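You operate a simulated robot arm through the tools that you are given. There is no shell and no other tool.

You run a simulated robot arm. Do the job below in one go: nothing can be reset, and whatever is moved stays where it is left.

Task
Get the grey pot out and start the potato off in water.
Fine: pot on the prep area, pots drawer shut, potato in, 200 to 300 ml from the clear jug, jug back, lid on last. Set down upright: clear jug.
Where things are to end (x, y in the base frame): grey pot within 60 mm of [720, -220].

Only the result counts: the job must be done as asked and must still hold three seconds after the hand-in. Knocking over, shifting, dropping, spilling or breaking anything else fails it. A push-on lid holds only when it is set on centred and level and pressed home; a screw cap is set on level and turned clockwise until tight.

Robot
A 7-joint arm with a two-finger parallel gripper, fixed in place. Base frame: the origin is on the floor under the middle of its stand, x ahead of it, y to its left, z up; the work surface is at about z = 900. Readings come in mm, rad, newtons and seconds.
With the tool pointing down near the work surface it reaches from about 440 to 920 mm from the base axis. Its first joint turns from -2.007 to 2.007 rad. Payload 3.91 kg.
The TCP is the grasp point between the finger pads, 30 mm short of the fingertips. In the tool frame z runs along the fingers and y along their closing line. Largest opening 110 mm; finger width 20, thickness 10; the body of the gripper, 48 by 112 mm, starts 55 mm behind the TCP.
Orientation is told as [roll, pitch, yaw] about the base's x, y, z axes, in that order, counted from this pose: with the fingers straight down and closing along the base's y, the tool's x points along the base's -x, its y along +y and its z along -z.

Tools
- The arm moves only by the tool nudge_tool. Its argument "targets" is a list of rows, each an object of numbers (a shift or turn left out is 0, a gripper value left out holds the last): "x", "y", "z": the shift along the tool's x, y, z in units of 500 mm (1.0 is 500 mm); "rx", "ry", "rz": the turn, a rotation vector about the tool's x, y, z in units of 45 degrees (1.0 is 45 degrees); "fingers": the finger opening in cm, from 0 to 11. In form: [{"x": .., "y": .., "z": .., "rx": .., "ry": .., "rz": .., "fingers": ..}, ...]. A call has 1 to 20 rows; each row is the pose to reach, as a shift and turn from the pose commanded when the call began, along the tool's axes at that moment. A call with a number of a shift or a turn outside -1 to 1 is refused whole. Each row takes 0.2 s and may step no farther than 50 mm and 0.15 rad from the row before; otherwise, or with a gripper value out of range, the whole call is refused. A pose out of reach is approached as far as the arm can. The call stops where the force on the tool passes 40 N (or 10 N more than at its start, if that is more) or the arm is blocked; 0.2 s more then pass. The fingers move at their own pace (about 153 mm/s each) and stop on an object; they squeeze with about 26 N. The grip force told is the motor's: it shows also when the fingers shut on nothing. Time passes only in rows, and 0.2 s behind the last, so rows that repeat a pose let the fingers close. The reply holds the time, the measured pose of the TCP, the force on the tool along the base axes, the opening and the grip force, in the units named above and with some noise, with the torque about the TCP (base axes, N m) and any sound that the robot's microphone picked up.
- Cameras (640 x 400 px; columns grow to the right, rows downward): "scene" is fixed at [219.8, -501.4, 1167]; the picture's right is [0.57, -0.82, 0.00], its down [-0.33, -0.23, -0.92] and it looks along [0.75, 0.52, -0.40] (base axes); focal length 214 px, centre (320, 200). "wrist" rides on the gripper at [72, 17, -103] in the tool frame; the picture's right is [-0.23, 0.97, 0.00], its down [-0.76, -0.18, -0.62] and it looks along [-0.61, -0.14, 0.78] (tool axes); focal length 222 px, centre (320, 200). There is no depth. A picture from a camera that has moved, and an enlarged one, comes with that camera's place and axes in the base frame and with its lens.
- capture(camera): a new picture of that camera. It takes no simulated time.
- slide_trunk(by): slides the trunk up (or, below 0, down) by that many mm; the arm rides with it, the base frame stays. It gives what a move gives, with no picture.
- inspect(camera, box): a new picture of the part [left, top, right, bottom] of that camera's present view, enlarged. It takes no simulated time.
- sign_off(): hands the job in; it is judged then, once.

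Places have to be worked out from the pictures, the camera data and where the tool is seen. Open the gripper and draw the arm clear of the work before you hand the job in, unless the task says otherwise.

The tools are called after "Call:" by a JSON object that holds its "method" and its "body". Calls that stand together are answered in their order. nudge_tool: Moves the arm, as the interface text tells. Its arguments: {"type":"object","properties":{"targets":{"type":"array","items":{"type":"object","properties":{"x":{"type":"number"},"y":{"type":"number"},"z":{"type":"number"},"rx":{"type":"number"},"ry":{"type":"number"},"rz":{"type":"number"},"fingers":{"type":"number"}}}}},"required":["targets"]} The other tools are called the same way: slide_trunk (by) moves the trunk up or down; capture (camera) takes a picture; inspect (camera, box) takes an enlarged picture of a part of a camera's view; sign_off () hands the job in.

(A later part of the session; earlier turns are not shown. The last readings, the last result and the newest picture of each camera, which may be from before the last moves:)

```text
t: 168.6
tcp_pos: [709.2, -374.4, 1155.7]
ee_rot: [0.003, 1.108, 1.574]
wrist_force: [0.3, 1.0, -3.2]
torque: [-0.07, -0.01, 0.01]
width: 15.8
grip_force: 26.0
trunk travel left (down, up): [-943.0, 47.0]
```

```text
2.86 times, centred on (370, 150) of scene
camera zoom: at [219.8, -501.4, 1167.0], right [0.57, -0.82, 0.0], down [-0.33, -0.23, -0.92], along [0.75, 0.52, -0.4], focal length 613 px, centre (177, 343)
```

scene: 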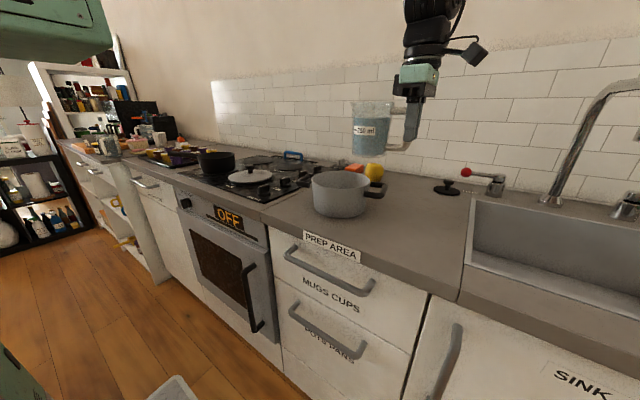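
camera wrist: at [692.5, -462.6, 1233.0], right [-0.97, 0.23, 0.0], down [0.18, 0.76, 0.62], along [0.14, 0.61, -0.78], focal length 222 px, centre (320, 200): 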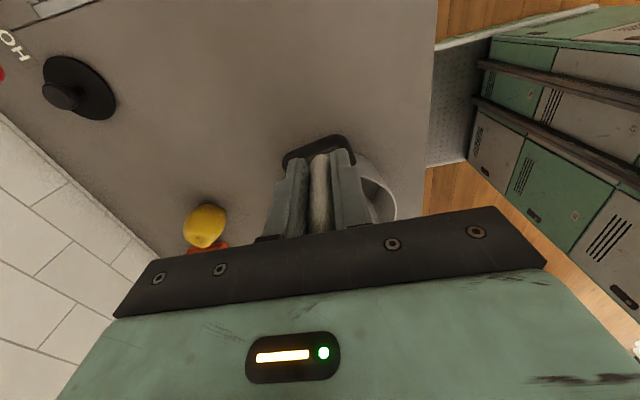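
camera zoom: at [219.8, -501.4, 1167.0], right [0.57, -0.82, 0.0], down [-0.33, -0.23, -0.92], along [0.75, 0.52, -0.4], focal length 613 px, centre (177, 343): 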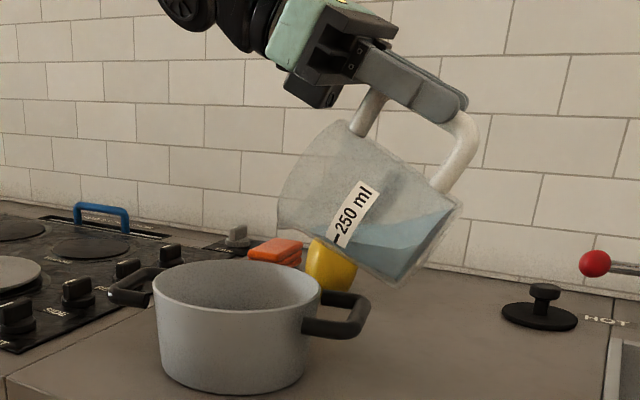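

We're back at 63.5° with no flow, as expected. Now 3° more, then hold to let it drain.

Call:
{"method": "nudge_tool", "body": {"targets": [{"x": 0.0015, "z": -0.005, "ry": 0.022}, {"x": 0.003, "z": -0.01, "ry": 0.045}, {"x": 0.0046, "z": -0.0146, "ry": 0.0667}, {"x": 0.0046, "z": -0.0146, "ry": 0.0667}]}}

Call:
{"method": "inspect", "body": {"camera": "scene", "box": [290, 80, 450, 220]}}

Call:
{"method": "nudge_tool", "body": {"targets": [{"z": 0}, {"z": 0}, {"z": 0}, {"z": 0}, {"z": 0}, {"z": 0}]}}

Call:
{"method": "inspect", "body": {"camera": "scene", "box": [290, 80, 450, 220]}}

```text
t: 169.6
tcp_pos: [710.8, -368.3, 1162.0]
ee_rot: [0.002, 1.161, 1.572]
wrist_force: [-0.1, 0.5, -3.5]
torque: [-0.02, -0.01, 0.03]
width: 15.8
grip_force: 26.0
trunk travel left (down, up): [-943.0, 47.0]
```

```text
2.86 times, centred on (370, 150) of scene
camera zoom: at [219.8, -501.4, 1167.0], right [0.57, -0.82, 0.0], down [-0.33, -0.23, -0.92], along [0.75, 0.52, -0.4], focal length 613 px, centre (177, 343)
```

zoom: 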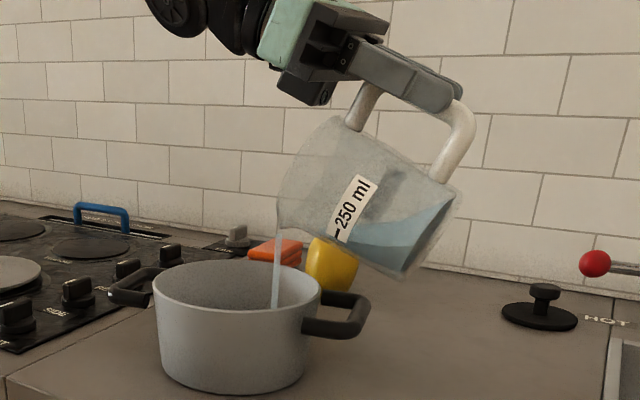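

```text
t: 171.0
tcp_pos: [710.6, -369.6, 1160.9]
ee_rot: [0.001, 1.159, 1.573]
wrist_force: [-0.5, -1.0, -2.6]
torque: [-0.03, -0.02, -0.02]
width: 15.8
grip_force: 25.7
trunk travel left (down, up): [-943.0, 47.0]
```

```text
2.86 times, centred on (370, 150) of scene
camera zoom: at [219.8, -501.4, 1167.0], right [0.57, -0.82, 0.0], down [-0.33, -0.23, -0.92], along [0.75, 0.52, -0.4], focal length 613 px, centre (177, 343)
```

zoom: 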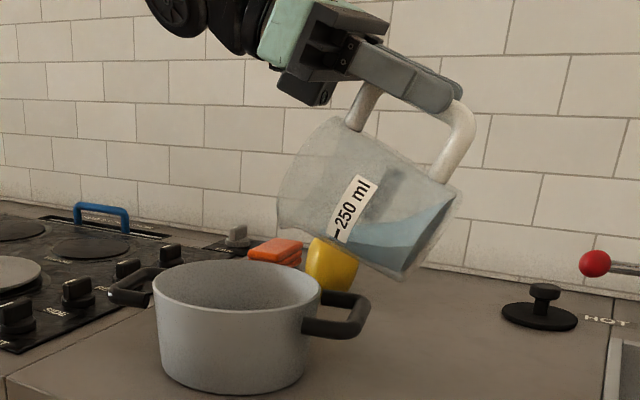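

The flow has stopped. I'll tilt back upright along the same path and check the level again.

Call:
{"method": "nudge_tool", "body": {"targets": [{"x": -0.009, "z": 0.0156, "ry": -0.08}, {"x": -0.018, "z": 0.0312, "ry": -0.16}, {"x": -0.027, "z": 0.0468, "ry": -0.24}, {"x": -0.036, "z": 0.0625, "ry": -0.32}, {"x": -0.045, "z": 0.078, "ry": -0.4}, {"x": -0.0541, "z": 0.0937, "ry": -0.478}]}}

Call:
{"method": "nudge_tool", "body": {"targets": [{"x": 0.004, "z": 0.0045, "ry": -0.083}, {"x": 0.0077, "z": 0.009, "ry": -0.167}, {"x": 0.0115, "z": 0.0136, "ry": -0.25}, {"x": 0.0153, "z": 0.0181, "ry": -0.333}]}}

Call:
{"method": "nudge_tool", "body": {"targets": [{"x": -0.004, "z": -0.006, "ry": -0.09}, {"x": -0.008, "z": -0.012, "ry": -0.18}, {"x": -0.0115, "z": -0.018, "ry": -0.28}, {"x": -0.015, "z": -0.025, "ry": -0.38}, {"x": -0.019, "z": -0.032, "ry": -0.48}, {"x": -0.0225, "z": -0.038, "ry": -0.58}, {"x": -0.0254, "z": -0.0424, "ry": -0.667}, {"x": -0.0254, "z": -0.0424, "ry": -0.667}]}}

Call:
{"method": "inspect", "body": {"camera": "scene", "box": [340, 90, 410, 150]}}

Call:
{"method": "capture", "body": {"camera": "scene"}}

```text
t: 172.4
tcp_pos: [709.5, -400.8, 1116.3]
ee_rot: [0.002, 0.785, 1.572]
wrist_force: [0.0, -0.1, -2.1]
torque: [-0.11, 0.0, 0.0]
width: 15.7
grip_force: 26.2
trunk travel left (down, up): [-943.0, 47.0]
```

```text
t: 173.4
tcp_pos: [710.9, -412.5, 1117.8]
ee_rot: [0.001, 0.523, 1.572]
wrist_force: [-0.2, 0.1, -2.6]
torque: [-0.17, -0.02, -0.01]
width: 15.6
grip_force: 26.2
trunk travel left (down, up): [-943.0, 47.0]
```

```text
t: 175.2
tcp_pos: [710.7, -393.0, 1129.7]
ee_rot: [0.001, -0.002, 1.574]
wrist_force: [0.2, 0.3, -2.6]
torque: [-0.19, -0.01, 0.04]
width: 16.0
grip_force: 26.0
trunk travel left (down, up): [-943.0, 47.0]
```

```text
6.67 times, centred on (375, 120) of scene
camera zoom: at [219.8, -501.4, 1167.0], right [0.57, -0.82, 0.0], down [-0.33, -0.23, -0.92], along [0.75, 0.52, -0.4], focal length 1430 px, centre (-47, 733)
```

zoom: 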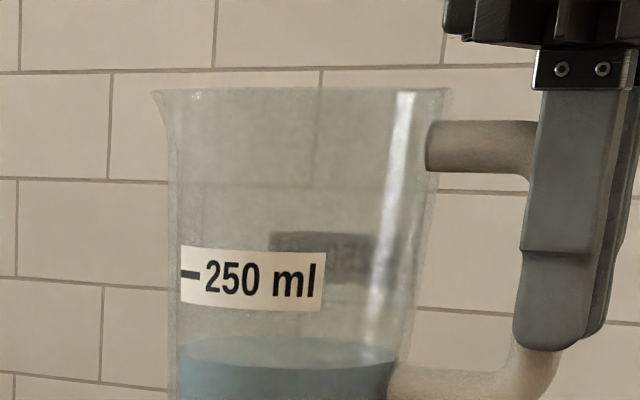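

```text
taken
```

scene: 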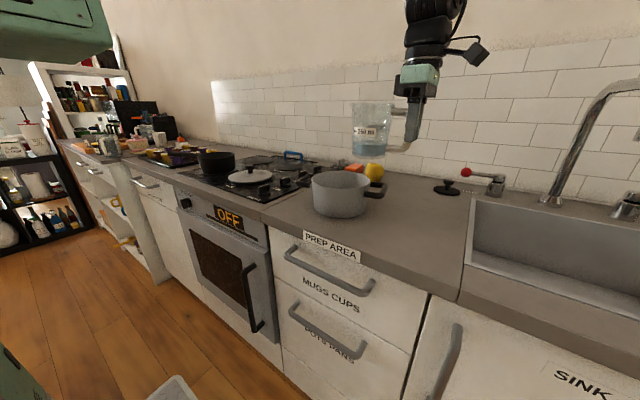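

The level dropped by a further ~27 ml, so about 250 ml is in the pot. Now I'll take the jug back: first turn and move to above its original spot.

Call:
{"method": "nudge_tool", "body": {"targets": [{"rz": 0.07}, {"rz": 0.16}, {"rz": 0.26}, {"rz": 0.36}, {"rz": 0.44}, {"rz": 0.497}]}}

Call:
{"method": "nudge_tool", "body": {"targets": [{"x": 0.009, "y": -0.0145, "rz": 0.08}, {"x": 0.019, "y": -0.029, "rz": 0.17}, {"x": 0.028, "y": -0.0435, "rz": 0.26}, {"x": 0.0375, "y": -0.058, "rz": 0.35}, {"x": 0.047, "y": -0.0725, "rz": 0.44}, {"x": 0.056, "y": -0.087, "rz": 0.53}, {"x": 0.0656, "y": -0.1015, "rz": 0.62}, {"x": 0.075, "y": -0.116, "rz": 0.71}, {"x": 0.084, "y": -0.1305, "rz": 0.8}, {"x": 0.0937, "y": -0.1449, "rz": 0.9}, {"x": 0.0937, "y": -0.1449, "rz": 0.9}]}}

Call:
{"method": "nudge_tool", "body": {"targets": [{"z": 0}]}}

Call:
{"method": "nudge_tool", "body": {"targets": [{"z": 0}]}}

Call:
{"method": "capture", "body": {"camera": "scene"}}

```text
t: 176.6
tcp_pos: [711.0, -390.8, 1128.0]
ee_rot: [0.001, -0.002, 1.181]
wrist_force: [-0.5, -1.3, -3.2]
torque: [-0.16, 0.11, 0.04]
width: 15.7
grip_force: 26.1
trunk travel left (down, up): [-943.0, 47.0]
```

```text
t: 179.0
tcp_pos: [759.9, -461.3, 1128.9]
ee_rot: [0.003, 0.0, 0.473]
wrist_force: [0.0, -0.1, -3.2]
torque: [-0.13, 0.15, 0.0]
width: 15.9
grip_force: 25.7
trunk travel left (down, up): [-943.0, 47.0]
```

```text
t: 179.4
tcp_pos: [759.6, -462.0, 1127.7]
ee_rot: [0.001, 0.0, 0.475]
wrist_force: [0.5, 0.2, -4.1]
torque: [-0.1, 0.18, 0.01]
width: 15.5
grip_force: 26.1
trunk travel left (down, up): [-943.0, 47.0]
```

```text
t: 179.8
tcp_pos: [759.5, -462.3, 1128.3]
ee_rot: [0.002, 0.001, 0.474]
wrist_force: [-0.6, -0.5, -2.8]
torque: [-0.07, 0.22, 0.0]
width: 15.7
grip_force: 26.1
trunk travel left (down, up): [-943.0, 47.0]
```

```text
taken
```

scene: 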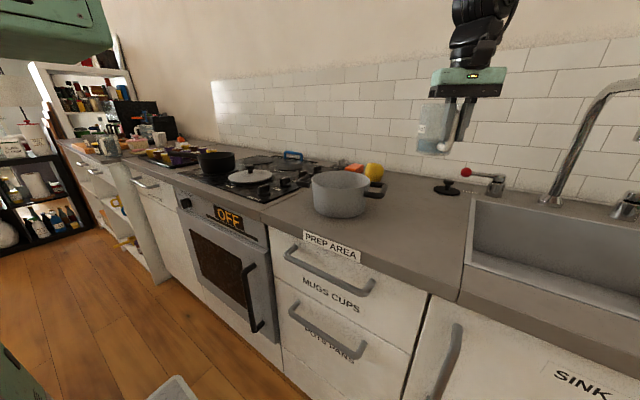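

I'm back above the original spot within about 1 mm. I'll lower to about 15 mm above contact and check that the jug is upright.

Call:
{"method": "nudge_tool", "body": {"targets": [{"z": 0.05}, {"z": 0.1}, {"z": 0.15}, {"z": 0.2}, {"z": 0.25}, {"z": 0.286}, {"z": 0.286}]}}

Call:
{"method": "inspect", "body": {"camera": "scene", "box": [380, 130, 490, 240]}}

```text
t: 181.4
tcp_pos: [760.1, -461.6, 985.5]
ee_rot: [0.002, 0.0, 0.472]
wrist_force: [-0.2, 0.4, -3.1]
torque: [-0.11, 0.18, 0.02]
width: 15.6
grip_force: 26.3
trunk travel left (down, up): [-943.0, 47.0]
```

```text
3.64 times, centred on (435, 185) of scene
camera zoom: at [219.8, -501.4, 1167.0], right [0.57, -0.82, 0.0], down [-0.33, -0.23, -0.92], along [0.75, 0.52, -0.4], focal length 780 px, centre (-98, 254)
```

zoom: 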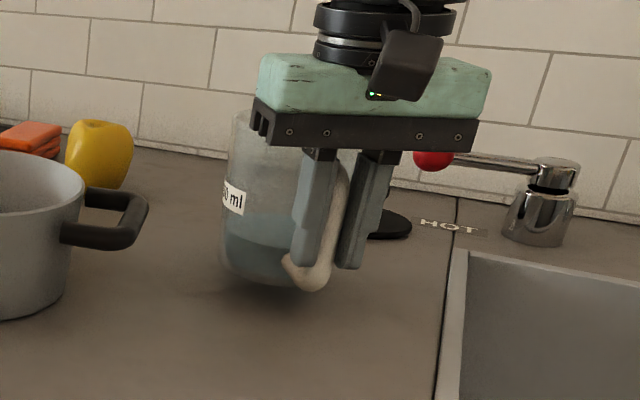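

The jug is upright. I'll lower it slowly toward contact, expected near TCP z≈970.

Call:
{"method": "nudge_tool", "body": {"targets": [{"z": 0.008}, {"z": 0.016}, {"z": 0.022}]}}

Call:
{"method": "nudge_tool", "body": {"targets": [{"z": 0.003}, {"z": 0.005}]}}

Call:
{"method": "nudge_tool", "body": {"targets": [{"z": 0.002}, {"z": 0.003}]}}

```text
t: 182.2
tcp_pos: [758.8, -461.4, 975.7]
ee_rot: [0.001, 0.001, 0.474]
wrist_force: [0.2, -0.4, -2.2]
torque: [-0.11, 0.19, 0.01]
width: 15.8
grip_force: 26.0
trunk travel left (down, up): [-943.0, 47.0]
```

```text
t: 182.8
tcp_pos: [758.4, -460.4, 972.6]
ee_rot: [0.001, -0.001, 0.473]
wrist_force: [0.4, 0.5, -2.7]
torque: [-0.07, 0.22, 0.03]
width: 16.0
grip_force: 26.3
trunk travel left (down, up): [-943.0, 47.0]
```

```text
t: 183.4
tcp_pos: [759.0, -461.7, 971.4]
ee_rot: [-0.001, -0.003, 0.476]
wrist_force: [-0.6, 0.0, 1.6]
torque: [0.24, -0.29, 0.12]
width: 15.7
grip_force: 25.6
trunk travel left (down, up): [-943.0, 47.0]
```

The jug has touched down. I'll go 1 mm further to seat its base, then look before releasing.

Call:
{"method": "nudge_tool", "body": {"targets": [{"z": 0.002}, {"z": 0.002}]}}

Call:
{"method": "inspect", "body": {"camera": "scene", "box": [390, 150, 470, 230]}}

```text
t: 184.0
tcp_pos: [759.4, -462.4, 970.5]
ee_rot: [0.001, -0.002, 0.475]
wrist_force: [-1.1, -0.8, 7.3]
torque: [0.41, -0.8, -0.04]
width: 15.9
grip_force: 26.6
trunk travel left (down, up): [-943.0, 47.0]
```

```text
5.00 times, centred on (430, 190) of scene
camera zoom: at [219.8, -501.4, 1167.0], right [0.57, -0.82, 0.0], down [-0.33, -0.23, -0.92], along [0.75, 0.52, -0.4], focal length 1072 px, centre (-230, 250)
```

zoom: 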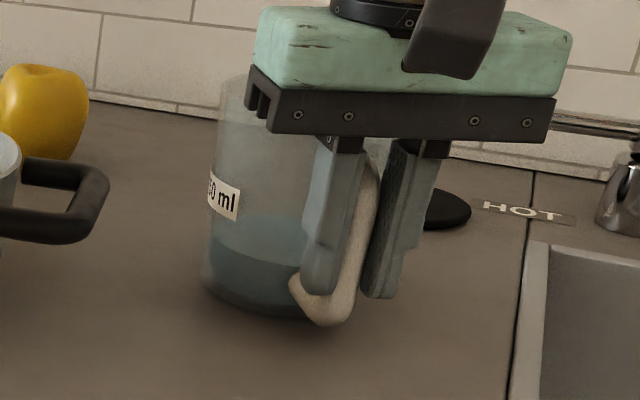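

The base's far edge is bearing on the counter. I'll open the fingers, let it settle, and rise straight up.

Call:
{"method": "nudge_tool", "body": {"targets": [{"fingers": 2.5}, {"fingers": 4.5}, {"fingers": 6}, {"fingers": 6}]}}

Call:
{"method": "inspect", "body": {"camera": "scene", "box": [390, 150, 470, 230]}}

Call:
{"method": "nudge_tool", "body": {"targets": [{"z": -0.04}, {"z": -0.1}, {"z": -0.18}, {"z": -0.26}, {"z": -0.32}]}}

Call:
{"method": "inspect", "body": {"camera": "scene", "box": [390, 150, 470, 230]}}

Call:
{"method": "capture", "body": {"camera": "wrist"}}

```text
t: 185.0
tcp_pos: [759.3, -462.1, 970.6]
ee_rot: [0.003, 0.001, 0.476]
wrist_force: [-0.1, -0.9, 0.5]
torque: [0.0, -0.01, 0.02]
width: 59.9
grip_force: 0.1
trunk travel left (down, up): [-943.0, 47.0]
```

```text
5.00 times, centred on (430, 190) of scene
camera zoom: at [219.8, -501.4, 1167.0], right [0.57, -0.82, 0.0], down [-0.33, -0.23, -0.92], along [0.75, 0.52, -0.4], focal length 1072 px, centre (-230, 250)
```

zoom: 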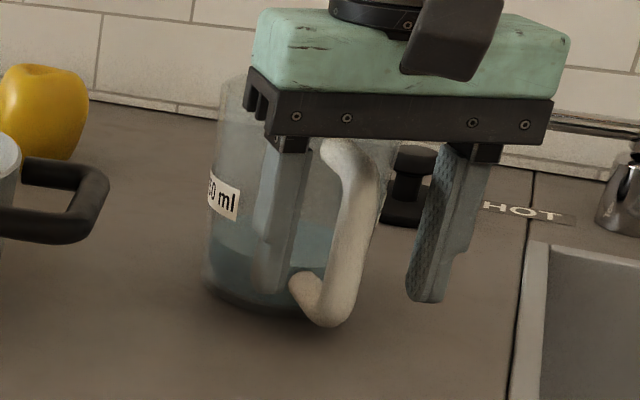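

```text
t: 186.2
tcp_pos: [761.0, -459.3, 1129.8]
ee_rot: [0.005, -0.001, 0.475]
wrist_force: [1.0, -0.3, -0.4]
torque: [0.0, 0.03, 0.03]
width: 60.1
grip_force: 0.0
trunk travel left (down, up): [-943.0, 47.0]
```

```text
5.00 times, centred on (430, 190) of scene
camera zoom: at [219.8, -501.4, 1167.0], right [0.57, -0.82, 0.0], down [-0.33, -0.23, -0.92], along [0.75, 0.52, -0.4], focal length 1072 px, centre (-230, 250)
```

zoom: 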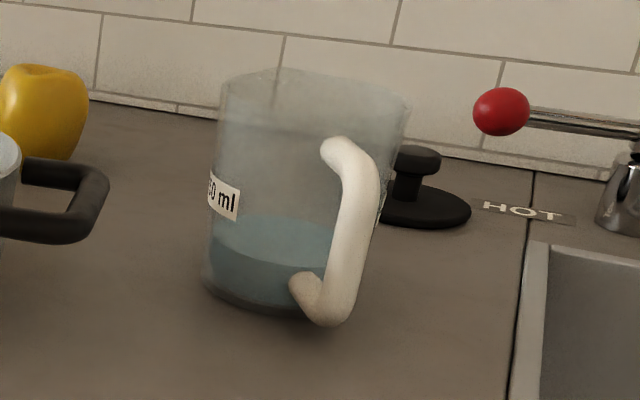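

```text
taken
camera wrist: at [686.2, -479.4, 1234.0], right [-0.24, 0.97, 0.0], down [0.76, 0.19, 0.62], along [0.6, 0.15, -0.78], focal length 222 px, centre (320, 200)
```

wrist: 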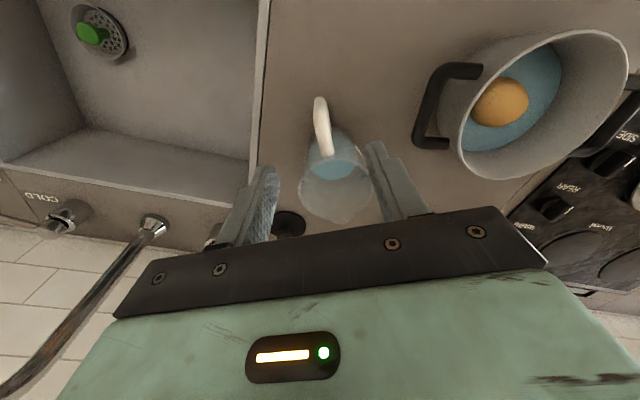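

The jug stands upright at its original place (within a few mm), and the wrist view shows the potato sitting in water in the pot. Next is the lid on the stove: I'll move toward it at a safe height, turning to yaw 0.

Call:
{"method": "nudge_tool", "body": {"targets": [{"x": -0.027, "y": 0.072, "z": -0.02, "rz": 0.076}, {"x": -0.054, "y": 0.144, "z": -0.04, "rz": 0.151}, {"x": -0.081, "y": 0.215, "z": -0.04, "rz": 0.227}, {"x": -0.108, "y": 0.287, "z": -0.04, "rz": 0.302}, {"x": -0.1355, "y": 0.359, "z": -0.04, "rz": 0.378}, {"x": -0.1626, "y": 0.431, "z": -0.04, "rz": 0.454}, {"x": -0.19, "y": 0.503, "z": -0.04, "rz": 0.53}, {"x": -0.2168, "y": 0.5745, "z": -0.04, "rz": 0.605}]}}

Call:
{"method": "nudge_tool", "body": {"targets": [{"x": 0.01, "y": 0.076}, {"x": 0.02, "y": 0.152}, {"x": 0.03, "y": 0.228}, {"x": 0.04, "y": 0.304}, {"x": 0.05, "y": 0.38}, {"x": 0.06, "y": 0.456}, {"x": 0.066, "y": 0.532}, {"x": 0.072, "y": 0.608}]}}

Call:
{"method": "capture", "body": {"camera": "wrist"}}

Call:
{"method": "capture", "body": {"camera": "scene"}}

```text
t: 188.0
tcp_pos: [724.8, -159.0, 1150.2]
ee_rot: [0.001, 0.001, -0.003]
wrist_force: [-0.1, -0.8, -0.4]
torque: [0.06, -0.01, -0.01]
width: 60.1
grip_force: 0.1
trunk travel left (down, up): [-943.0, 47.0]
```

```text
t: 189.8
tcp_pos: [688.0, 147.2, 1150.5]
ee_rot: [0.002, -0.001, -0.001]
wrist_force: [-0.2, 0.1, 0.6]
torque: [0.02, -0.03, -0.01]
width: 59.9
grip_force: 0.0
trunk travel left (down, up): [-943.0, 47.0]
```

```text
taken
camera wrist: at [613.8, 163.7, 1254.7], right [0.23, 0.97, 0.0], down [0.76, -0.18, 0.62], along [0.61, -0.14, -0.78], focal length 222 px, centre (320, 200)
```

wrist: 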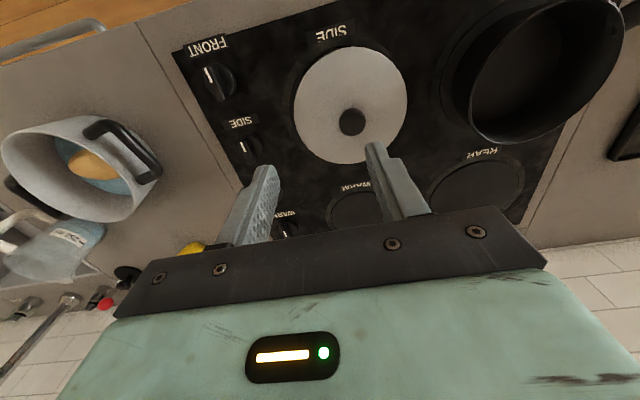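

```text
taken
```

scene: 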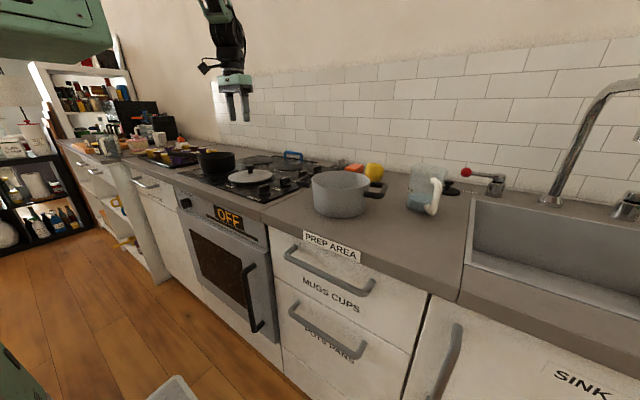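

The lid and its knob are in view. I'll enlarge both views to triangulate the knob.

Call:
{"method": "inspect", "body": {"camera": "wrist", "box": [280, 30, 420, 180]}}

Call:
{"method": "inspect", "body": {"camera": "scene", "box": [200, 140, 310, 220]}}

```text
2.67 times, centred on (350, 105) of wrist
camera zoom: at [613.8, 163.7, 1254.7], right [0.23, 0.97, 0.0], down [0.76, -0.18, 0.62], along [0.61, -0.14, -0.78], focal length 592 px, centre (240, 453)
```

zoom: 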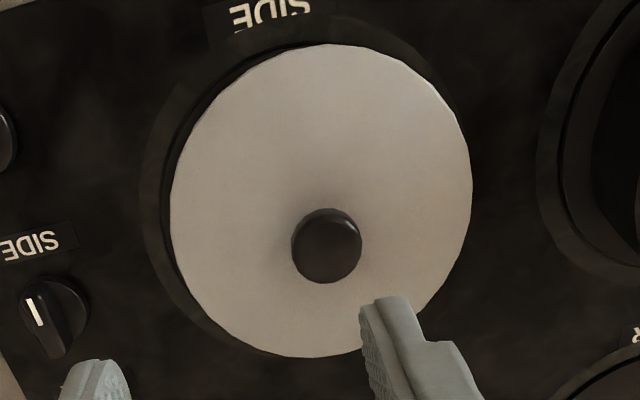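

```text
5.00 times, centred on (255, 180) of scene
camera zoom: at [219.8, -501.4, 1167.0], right [0.57, -0.82, 0.0], down [-0.33, -0.23, -0.92], along [0.75, 0.52, -0.4], focal length 1072 px, centre (645, 300)
```

zoom: 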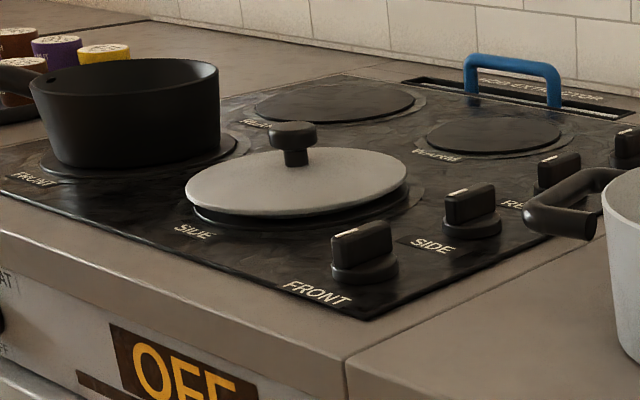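

The lid's centre and knob are at about (725, 183), with the lid edge at z≈918 and the knob top at z≈956, about 36 mm wide. I'll move over it and down to z≈1030, then check alignment.

Call:
{"method": "nudge_tool", "body": {"targets": [{"x": -0.036, "y": 0.036, "z": 0.03, "fingers": 7}, {"x": -0.072, "y": 0.0726, "z": 0.08, "fingers": 7}, {"x": -0.072, "y": 0.0726, "z": 0.16, "fingers": 7}, {"x": -0.072, "y": 0.0726, "z": 0.24, "fingers": 7}]}}

Call:
{"method": "inspect", "body": {"camera": "wrist", "box": [200, 0, 460, 240]}}

Call:
{"method": "inspect", "body": {"camera": "scene", "box": [200, 110, 310, 220]}}

```text
t: 190.8
tcp_pos: [725.2, 182.1, 1031.9]
ee_rot: [0.003, -0.001, 0.001]
wrist_force: [-0.8, -0.5, 0.7]
torque: [-0.02, -0.04, -0.01]
width: 69.8
grip_force: 0.1
trunk travel left (down, up): [-943.0, 47.0]
```

```text
1.67 times, centred on (330, 120) of wrist
camera zoom: at [652.0, 199.9, 1136.4], right [0.23, 0.97, 0.0], down [0.76, -0.18, 0.62], along [0.61, -0.14, -0.78], focal length 370 px, centre (303, 333)
```

zoom: 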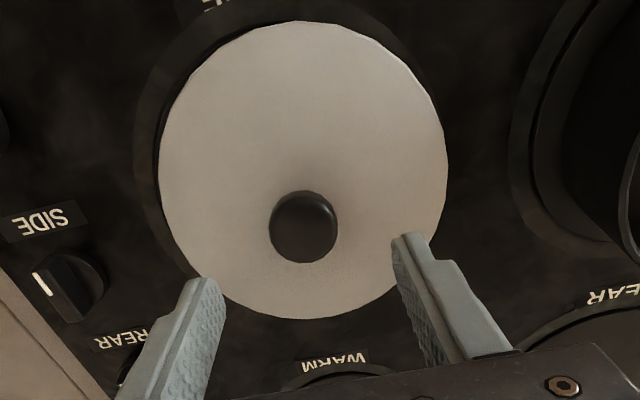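

```text
3.64 times, centred on (255, 165) of scene
camera zoom: at [219.8, -501.4, 1167.0], right [0.57, -0.82, 0.0], down [-0.33, -0.23, -0.92], along [0.75, 0.52, -0.4], focal length 780 px, centre (556, 327)
```

zoom: 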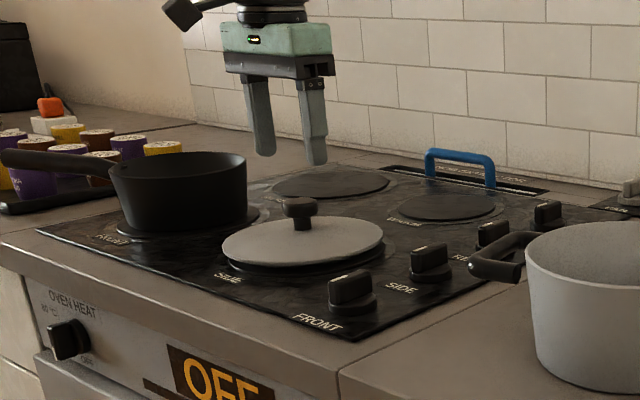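

Alignment is good, with the knob at (724, 183.6) and its top at z≈956. I'll descend so the fingertips are at about z≈935, straddling the knob's head.

Call:
{"method": "nudge_tool", "body": {"targets": [{"x": 0.001, "y": 0.0025, "z": 0.05}, {"x": 0.001, "y": 0.0025, "z": 0.09}, {"x": 0.001, "y": 0.0025, "z": 0.115}, {"x": 0.001, "y": 0.0025, "z": 0.132}]}}

Call:
{"method": "inspect", "body": {"camera": "wrist", "box": [200, 0, 460, 240]}}

Call:
{"method": "inspect", "body": {"camera": "scene", "box": [210, 130, 310, 210]}}

```text
t: 191.8
tcp_pos: [723.1, 185.0, 964.9]
ee_rot: [0.001, 0.001, 0.0]
wrist_force: [0.4, 0.2, 0.6]
torque: [-0.04, 0.04, 0.02]
width: 70.0
grip_force: 0.1
trunk travel left (down, up): [-943.0, 47.0]
```

```text
1.67 times, centred on (330, 120) of wrist
camera zoom: at [649.5, 201.8, 1069.3], right [0.23, 0.97, 0.0], down [0.76, -0.18, 0.62], along [0.61, -0.14, -0.78], focal length 370 px, centre (303, 333)
```

zoom: 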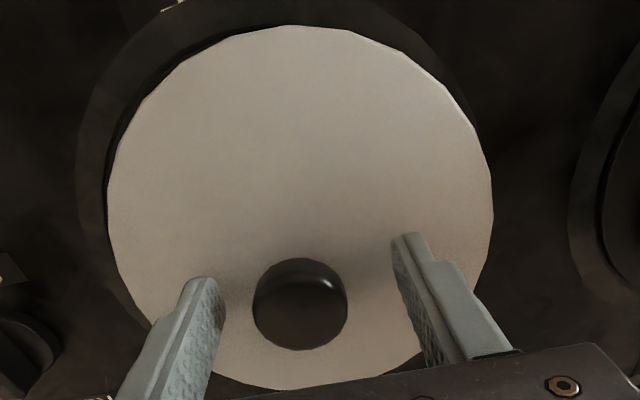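

```text
5.00 times, centred on (260, 170) of scene
camera zoom: at [219.8, -501.4, 1167.0], right [0.57, -0.82, 0.0], down [-0.33, -0.23, -0.92], along [0.75, 0.52, -0.4], focal length 1072 px, centre (620, 350)
```

zoom: 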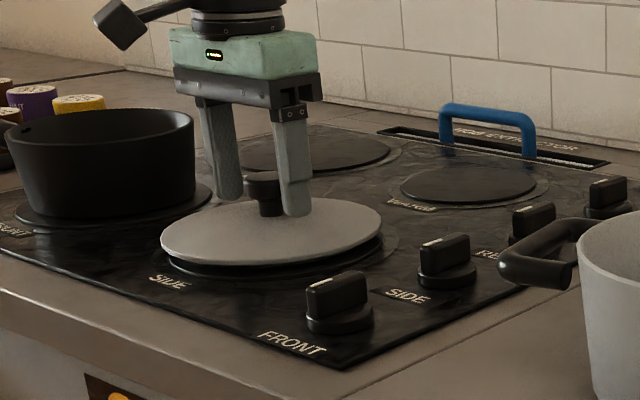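

The fingers straddle the knob's head without touching the lid. I'll close on it.

Call:
{"method": "nudge_tool", "body": {"targets": [{"fingers": 4}, {"fingers": 2}, {"fingers": 1}, {"fingers": 1}]}}

Call:
{"method": "inspect", "body": {"camera": "wrist", "box": [200, 0, 460, 240]}}

Call:
{"method": "inspect", "body": {"camera": "scene", "box": [210, 130, 310, 210]}}

```text
t: 192.8
tcp_pos: [723.2, 183.9, 965.7]
ee_rot: [0.002, 0.003, 0.0]
wrist_force: [-0.7, -0.1, -0.5]
torque: [0.03, 0.03, 0.03]
width: 35.1
grip_force: 26.0
trunk travel left (down, up): [-943.0, 47.0]
```

```text
1.67 times, centred on (330, 120) of wrist
camera zoom: at [649.5, 201.7, 1069.5], right [0.23, 0.97, 0.0], down [0.76, -0.18, 0.62], along [0.61, -0.14, -0.78], focal length 370 px, centre (303, 333)
```

zoom: 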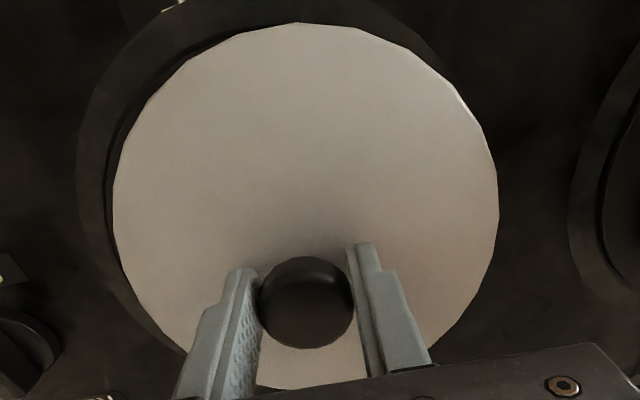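

```text
5.00 times, centred on (260, 170) of scene
camera zoom: at [219.8, -501.4, 1167.0], right [0.57, -0.82, 0.0], down [-0.33, -0.23, -0.92], along [0.75, 0.52, -0.4], focal length 1072 px, centre (620, 350)
```

zoom: 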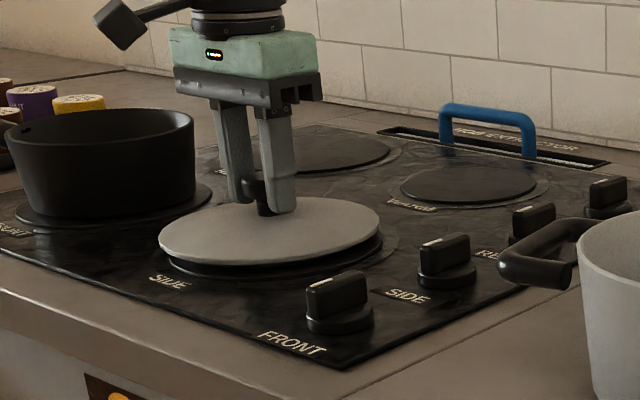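

The knob is gripped at 35 mm. Before carrying the lid I want a more accurate pot centre, so I'll let go for now, rise, and look straight down on the pot from two heights.

Call:
{"method": "nudge_tool", "body": {"targets": [{"fingers": 5}, {"fingers": 7}, {"fingers": 7}]}}

Call:
{"method": "nudge_tool", "body": {"targets": [{"z": -0.06}, {"z": -0.14}, {"z": -0.22}, {"z": -0.3}, {"y": -0.08, "z": -0.3}, {"y": -0.17, "z": -0.3}, {"y": -0.26, "z": -0.3}, {"y": -0.35, "z": -0.3}, {"y": -0.44, "z": -0.3}, {"x": 0.005, "y": -0.53, "z": -0.3}, {"x": 0.01, "y": -0.62, "z": -0.3}, {"x": 0.015, "y": -0.71, "z": -0.3}, {"x": 0.02, "y": -0.78, "z": -0.3}, {"x": 0.024, "y": -0.824, "z": -0.3}]}}

Call:
{"method": "inspect", "body": {"camera": "wrist", "box": [190, 0, 450, 240]}}

Call:
{"method": "nudge_tool", "body": {"targets": [{"z": 0}, {"z": 0}]}}

```text
t: 193.6
tcp_pos: [723.3, 186.1, 965.4]
ee_rot: [0.002, -0.001, -0.001]
wrist_force: [-0.4, -0.6, 0.8]
torque: [0.0, 0.01, 0.0]
width: 70.1
grip_force: 0.0
trunk travel left (down, up): [-943.0, 47.0]
```

```text
t: 196.6
tcp_pos: [713.4, -226.6, 1113.6]
ee_rot: [0.002, 0.0, 0.0]
wrist_force: [-1.0, -0.4, 0.4]
torque: [-0.01, -0.02, -0.03]
width: 70.0
grip_force: 0.1
trunk travel left (down, up): [-943.0, 47.0]
```

```text
1.67 times, centred on (320, 120) of wrist
camera zoom: at [638.8, -209.7, 1217.6], right [0.23, 0.97, 0.0], down [0.76, -0.18, 0.62], along [0.61, -0.14, -0.78], focal length 370 px, centre (320, 333)
```

zoom: 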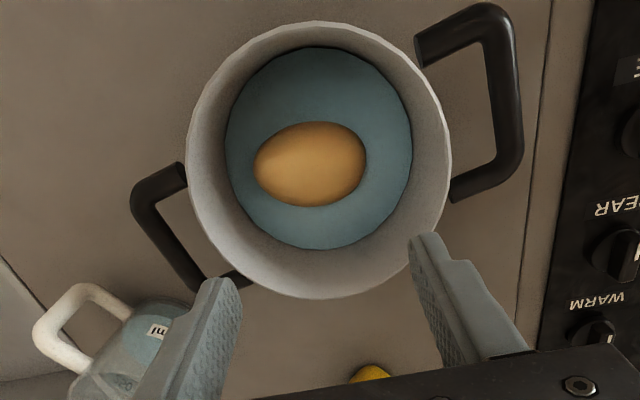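

```text
t: 197.2
tcp_pos: [711.7, -227.0, 1113.8]
ee_rot: [0.002, 0.0, 0.001]
wrist_force: [0.1, -0.3, -0.3]
torque: [-0.01, 0.0, 0.02]
width: 70.1
grip_force: 0.1
trunk travel left (down, up): [-943.0, 47.0]
```

The two views agree: pot centre (710.2, -227.4), rim z≈983, outer radius 80. The lid has radius ≈83, and its centre was about 4 mm ahead of my earlier grip in x. I'll go back and regrip the knob centred.

Call:
{"method": "nudge_tool", "body": {"targets": [{"x": -0.003, "y": 0.08}, {"x": -0.006, "y": 0.17}, {"x": -0.009, "y": 0.26}, {"x": -0.012, "y": 0.35}, {"x": -0.015, "y": 0.44}, {"x": -0.018, "y": 0.53}, {"x": -0.021, "y": 0.62}, {"x": -0.024, "y": 0.71}, {"x": -0.027, "y": 0.78}, {"x": -0.0294, "y": 0.8232}, {"x": -0.0294, "y": 0.8232, "z": 0.08}, {"x": -0.0294, "y": 0.8232, "z": 0.15}]}}

Call:
{"method": "inspect", "body": {"camera": "wrist", "box": [200, 0, 460, 240]}}

```text
t: 199.8
tcp_pos: [726.6, 184.2, 1041.9]
ee_rot: [0.002, 0.0, 0.0]
wrist_force: [0.2, -0.5, 0.0]
torque: [0.0, 0.0, 0.0]
width: 70.0
grip_force: 0.1
trunk travel left (down, up): [-943.0, 47.0]
```

```text
1.67 times, centred on (330, 120) of wrist
camera zoom: at [651.6, 200.5, 1145.0], right [0.23, 0.97, 0.0], down [0.76, -0.18, 0.62], along [0.61, -0.14, -0.78], focal length 370 px, centre (303, 333)
```

zoom: 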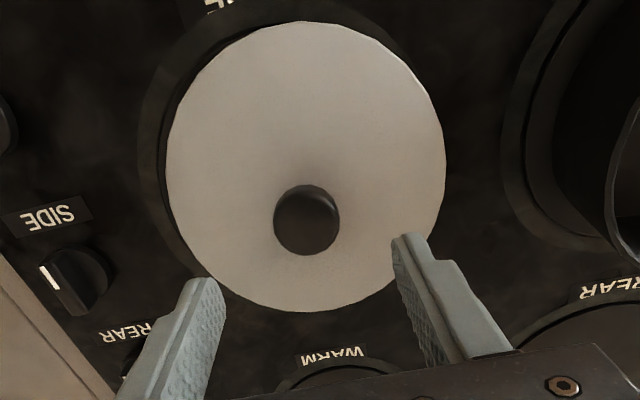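

The lid's centre is at (726.5, 184.5). I'll shift 3 mm in x and 1 mm in y, descend, and grip the knob centred.

Call:
{"method": "nudge_tool", "body": {"targets": [{"x": -0.006, "y": 0.002, "z": 0.04}, {"x": -0.006, "y": 0.002, "z": 0.09}, {"x": -0.006, "y": 0.002, "z": 0.13}, {"x": -0.006, "y": 0.002, "z": 0.158}]}}

Call:
{"method": "nudge_tool", "body": {"targets": [{"fingers": 4.5}, {"fingers": 2}, {"fingers": 1}, {"fingers": 1}]}}

Call:
{"method": "inspect", "body": {"camera": "wrist", "box": [200, 0, 460, 240]}}

```text
t: 200.8
tcp_pos: [731.3, 184.3, 961.5]
ee_rot: [0.001, 0.001, -0.001]
wrist_force: [0.0, 0.3, 0.2]
torque: [0.01, 0.0, -0.02]
width: 70.0
grip_force: 0.0
trunk travel left (down, up): [-943.0, 47.0]
```

```text
t: 201.8
tcp_pos: [730.5, 184.6, 961.6]
ee_rot: [0.002, -0.001, -0.001]
wrist_force: [-0.1, 0.5, 0.9]
torque: [-0.07, -0.04, 0.02]
width: 35.3
grip_force: 26.2
trunk travel left (down, up): [-943.0, 47.0]
```

```text
1.67 times, centred on (330, 120) of wrist
camera zoom: at [656.2, 201.0, 1065.3], right [0.23, 0.97, 0.0], down [0.76, -0.18, 0.62], along [0.61, -0.14, -0.78], focal length 370 px, centre (303, 333)
```

zoom: 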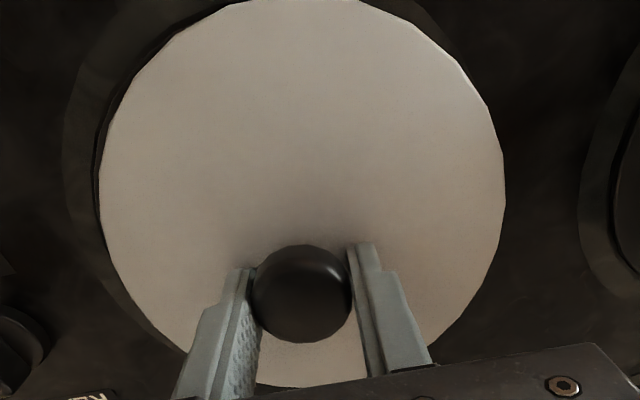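

The knob is gripped (35.3 mm) nearly centred; the lid's centre is (70.5, -16.3) mm from the camera. I'll lift a little and check that the lid comes up level.

Call:
{"method": "nudge_tool", "body": {"targets": [{"z": -0.01}, {"z": -0.03}, {"z": -0.06}, {"z": -0.06}]}}

Call:
{"method": "inspect", "body": {"camera": "scene", "box": [200, 110, 310, 210]}}

Call:
{"method": "inspect", "body": {"camera": "wrist", "box": [200, 0, 460, 240]}}

```text
t: 202.8
tcp_pos: [730.2, 185.6, 991.6]
ee_rot: [0.001, -0.002, -0.001]
wrist_force: [0.1, 0.4, -1.4]
torque: [0.0, -0.03, 0.03]
width: 35.4
grip_force: 25.5
trunk travel left (down, up): [-943.0, 47.0]
```

```text
4.00 times, centred on (255, 160) of scene
camera zoom: at [219.8, -501.4, 1167.0], right [0.57, -0.82, 0.0], down [-0.33, -0.23, -0.92], along [0.75, 0.52, -0.4], focal length 858 px, centre (580, 360)
```

zoom: 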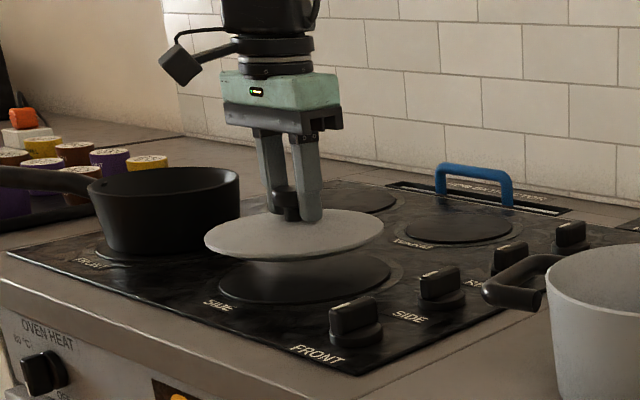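

```text
1.67 times, centred on (330, 120) of wrist
camera zoom: at [655.8, 202.4, 1096.3], right [0.23, 0.97, 0.0], down [0.76, -0.18, 0.62], along [0.61, -0.14, -0.78], focal length 370 px, centre (303, 333)
```

zoom: 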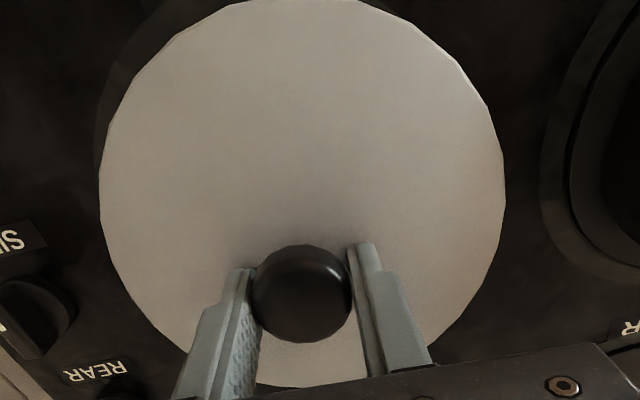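

The lid is up and level. I'll raise it further and carry it over the pot, using the camera-based offset for centring.

Call:
{"method": "nudge_tool", "body": {"targets": [{"z": -0.04}, {"z": -0.1}, {"z": -0.16}, {"z": -0.22}, {"z": -0.24}, {"x": 0.003, "y": -0.06, "z": -0.24}, {"x": 0.006, "y": -0.13, "z": -0.24}, {"x": 0.009, "y": -0.2, "z": -0.24}, {"x": 0.012, "y": -0.27, "z": -0.24}, {"x": 0.014, "y": -0.34, "z": -0.24}, {"x": 0.017, "y": -0.41, "z": -0.24}, {"x": 0.02, "y": -0.48, "z": -0.24}, {"x": 0.022, "y": -0.55, "z": -0.24}, {"x": 0.025, "y": -0.62, "z": -0.24}, {"x": 0.027, "y": -0.69, "z": -0.24}, {"x": 0.03, "y": -0.76, "z": -0.24}, {"x": 0.0322, "y": -0.81, "z": -0.24}, {"x": 0.0322, "y": -0.827, "z": -0.24}]}}

Call:
{"method": "capture", "body": {"camera": "wrist"}}

Call:
{"method": "inspect", "body": {"camera": "scene", "box": [280, 80, 420, 230]}}

```text
t: 206.6
tcp_pos: [713.0, -230.0, 1111.5]
ee_rot: [0.001, 0.001, -0.001]
wrist_force: [-1.3, -0.5, -1.8]
torque: [0.0, 0.02, -0.01]
width: 35.5
grip_force: 26.1
trunk travel left (down, up): [-943.0, 47.0]
```

```text
taken
camera wrist: at [638.9, -212.3, 1214.8], right [0.23, 0.97, 0.0], down [0.76, -0.18, 0.62], along [0.61, -0.14, -0.78], focal length 222 px, centre (320, 200)
```

wrist: 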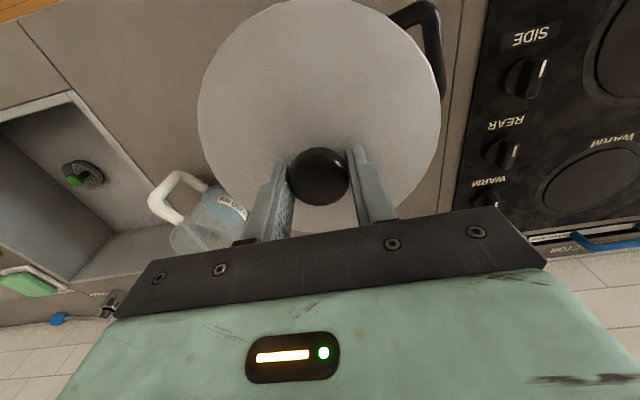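

```text
2.67 times, centred on (350, 155) of scene
camera zoom: at [219.8, -501.4, 1167.0], right [0.57, -0.82, 0.0], down [-0.33, -0.23, -0.92], along [0.75, 0.52, -0.4], focal length 572 px, centre (240, 320)
```

zoom: 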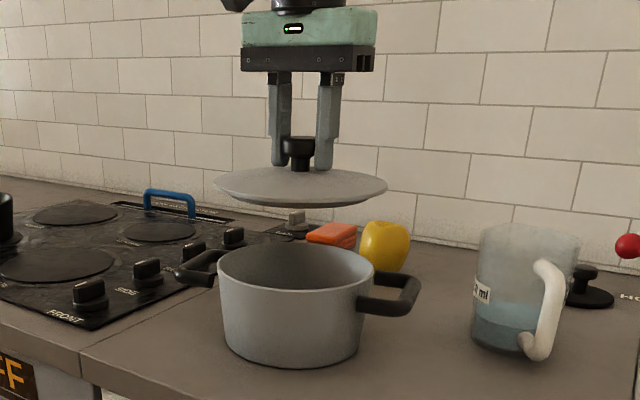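

The lid hovers about 1 mm off centre. I'll correct by (+1.0, +1.4) mm, lower to about 18 mm above the rim, and check alignment in the scene view.

Call:
{"method": "nudge_tool", "body": {"targets": [{"x": -0.002, "y": 0.0028, "z": 0.02}, {"x": -0.002, "y": 0.0028, "z": 0.06}, {"x": -0.002, "y": 0.0028, "z": 0.1}, {"x": -0.002, "y": 0.0028, "z": 0.133}, {"x": -0.002, "y": 0.0028, "z": 0.133}]}}

Call:
{"method": "capture", "body": {"camera": "wrist"}}

Call:
{"method": "inspect", "body": {"camera": "scene", "box": [290, 110, 400, 220]}}

```text
t: 207.8
tcp_pos: [714.2, -227.2, 1045.0]
ee_rot: [0.002, 0.0, 0.0]
wrist_force: [-0.2, 0.5, -1.4]
torque: [0.01, 0.01, 0.0]
width: 35.4
grip_force: 26.1
trunk travel left (down, up): [-943.0, 47.0]
```

```text
taken
camera wrist: at [640.7, -210.4, 1149.1], right [0.23, 0.97, 0.0], down [0.76, -0.18, 0.62], along [0.61, -0.14, -0.78], focal length 222 px, centre (320, 200)
```

wrist: 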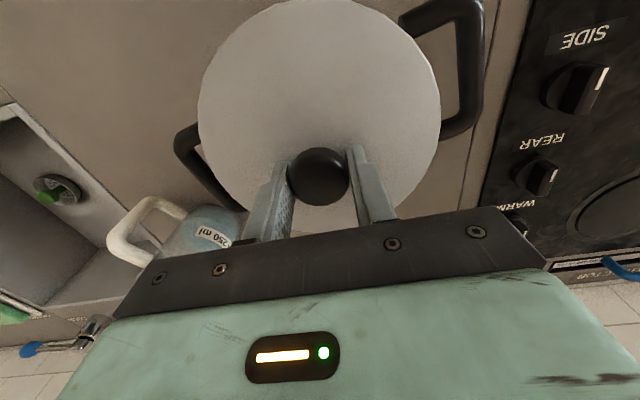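

```text
3.64 times, centred on (345, 165) of scene
camera zoom: at [219.8, -501.4, 1167.0], right [0.57, -0.82, 0.0], down [-0.33, -0.23, -0.92], along [0.75, 0.52, -0.4], focal length 780 px, centre (229, 327)
```

zoom: 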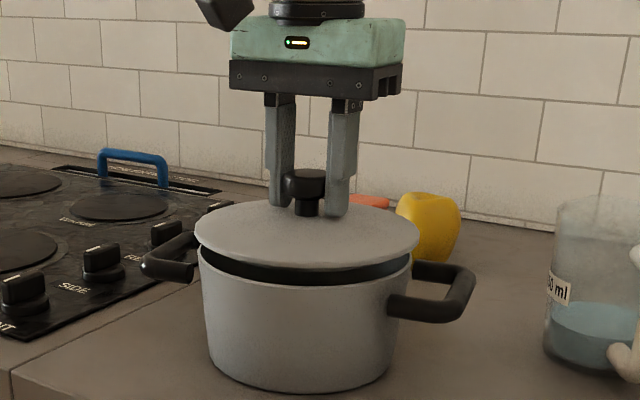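

The lid is centred within about 1 mm in both views, roughly 19 mm above the rim. I'll trim slightly and lower it in small steps, watching the force.

Call:
{"method": "nudge_tool", "body": {"targets": [{"x": 0.0012, "y": -0.0008, "z": 0.006}, {"x": 0.0012, "y": -0.0008, "z": 0.014}, {"x": 0.0012, "y": -0.0008, "z": 0.02}]}}

Call:
{"method": "inspect", "body": {"camera": "scene", "box": [290, 110, 400, 220]}}

Call:
{"method": "nudge_tool", "body": {"targets": [{"z": 0.004}, {"z": 0.008}]}}

Call:
{"method": "inspect", "body": {"camera": "scene", "box": [290, 110, 400, 220]}}

Call:
{"method": "capture", "body": {"camera": "wrist"}}

```text
t: 208.6
tcp_pos: [714.5, -227.6, 1035.5]
ee_rot: [0.001, 0.002, 0.0]
wrist_force: [0.0, -0.1, -1.1]
torque: [-0.01, 0.03, -0.01]
width: 35.3
grip_force: 25.9
trunk travel left (down, up): [-943.0, 47.0]
```

```text
3.64 times, centred on (345, 165) of scene
camera zoom: at [219.8, -501.4, 1167.0], right [0.57, -0.82, 0.0], down [-0.33, -0.23, -0.92], along [0.75, 0.52, -0.4], focal length 780 px, centre (229, 327)
```

zoom: 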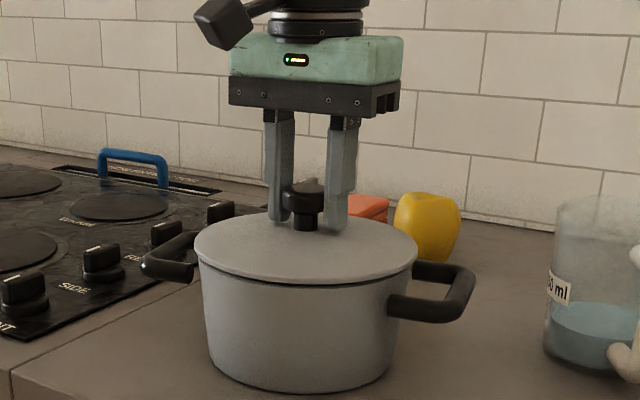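

```text
t: 209.2
tcp_pos: [714.3, -228.9, 1030.7]
ee_rot: [0.002, 0.001, 0.0]
wrist_force: [-0.9, -0.3, -1.9]
torque: [0.02, 0.03, -0.01]
width: 35.2
grip_force: 25.9
trunk travel left (down, up): [-943.0, 47.0]
```

```text
3.64 times, centred on (345, 165) of scene
camera zoom: at [219.8, -501.4, 1167.0], right [0.57, -0.82, 0.0], down [-0.33, -0.23, -0.92], along [0.75, 0.52, -0.4], focal length 780 px, centre (229, 327)
```

zoom: 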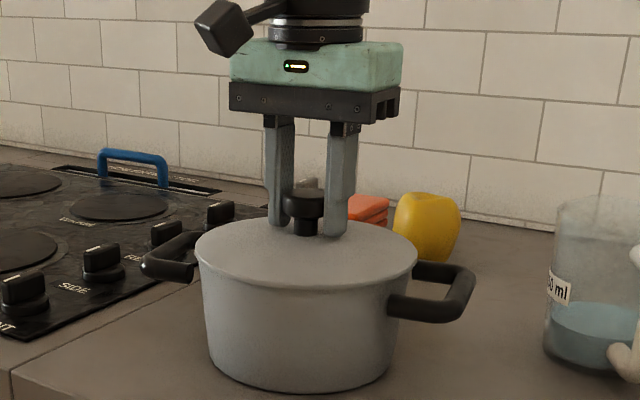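

```text
taken
camera wrist: at [640.0, -210.6, 1134.4], right [0.23, 0.97, 0.0], down [0.76, -0.18, 0.62], along [0.61, -0.14, -0.78], focal length 222 px, centre (320, 200)
```

wrist: 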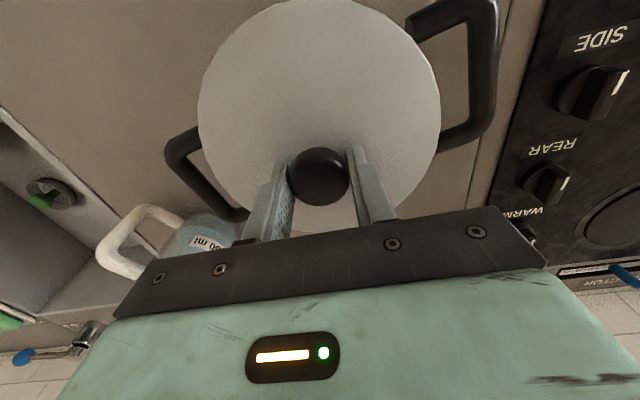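

The lid is centred within 0.5 mm and only a few mm above the rim. I'll lower in 2 mm steps until contact.

Call:
{"method": "nudge_tool", "body": {"targets": [{"z": 0.002}, {"z": 0.004}]}}

Call:
{"method": "nudge_tool", "body": {"targets": [{"z": 0.002}, {"z": 0.004}]}}

Call:
{"method": "nudge_tool", "body": {"targets": [{"z": 0.002}, {"z": 0.004}]}}

Call:
{"method": "inspect", "body": {"camera": "scene", "box": [300, 140, 390, 215]}}

```text
t: 209.8
tcp_pos: [713.9, -227.9, 1030.2]
ee_rot: [0.001, -0.001, 0.0]
wrist_force: [-1.3, -0.3, 14.2]
torque: [-0.13, 0.46, -0.06]
width: 35.3
grip_force: 26.3
trunk travel left (down, up): [-943.0, 47.0]
```

```text
t: 210.4
tcp_pos: [715.7, -227.0, 1028.6]
ee_rot: [0.0, -0.003, 0.0]
wrist_force: [0.6, -1.7, 25.3]
torque: [-0.17, 0.35, -0.02]
width: 35.2
grip_force: 26.5
trunk travel left (down, up): [-943.0, 47.0]
```

```text
t: 210.9
tcp_pos: [715.3, -228.5, 1027.8]
ee_rot: [-0.001, -0.006, -0.002]
wrist_force: [-3.3, 1.1, 18.8]
torque: [-0.03, 0.91, -0.06]
width: 35.2
grip_force: 26.0
trunk travel left (down, up): [-943.0, 47.0]
stopped in row 2: the force on the tool passed its limit at 42 N (the readings are from after the stop); the commanded pose is now the measured one
```

```text
5.33 times, centred on (345, 178) of scene
camera zoom: at [219.8, -501.4, 1167.0], right [0.57, -0.82, 0.0], down [-0.33, -0.23, -0.92], along [0.75, 0.52, -0.4], focal length 1144 px, centre (187, 320)
```

zoom: 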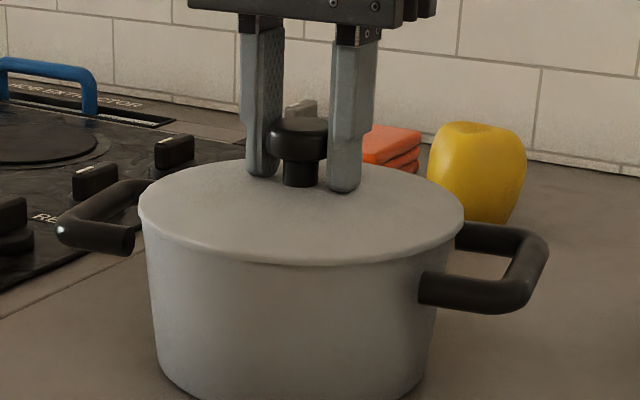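

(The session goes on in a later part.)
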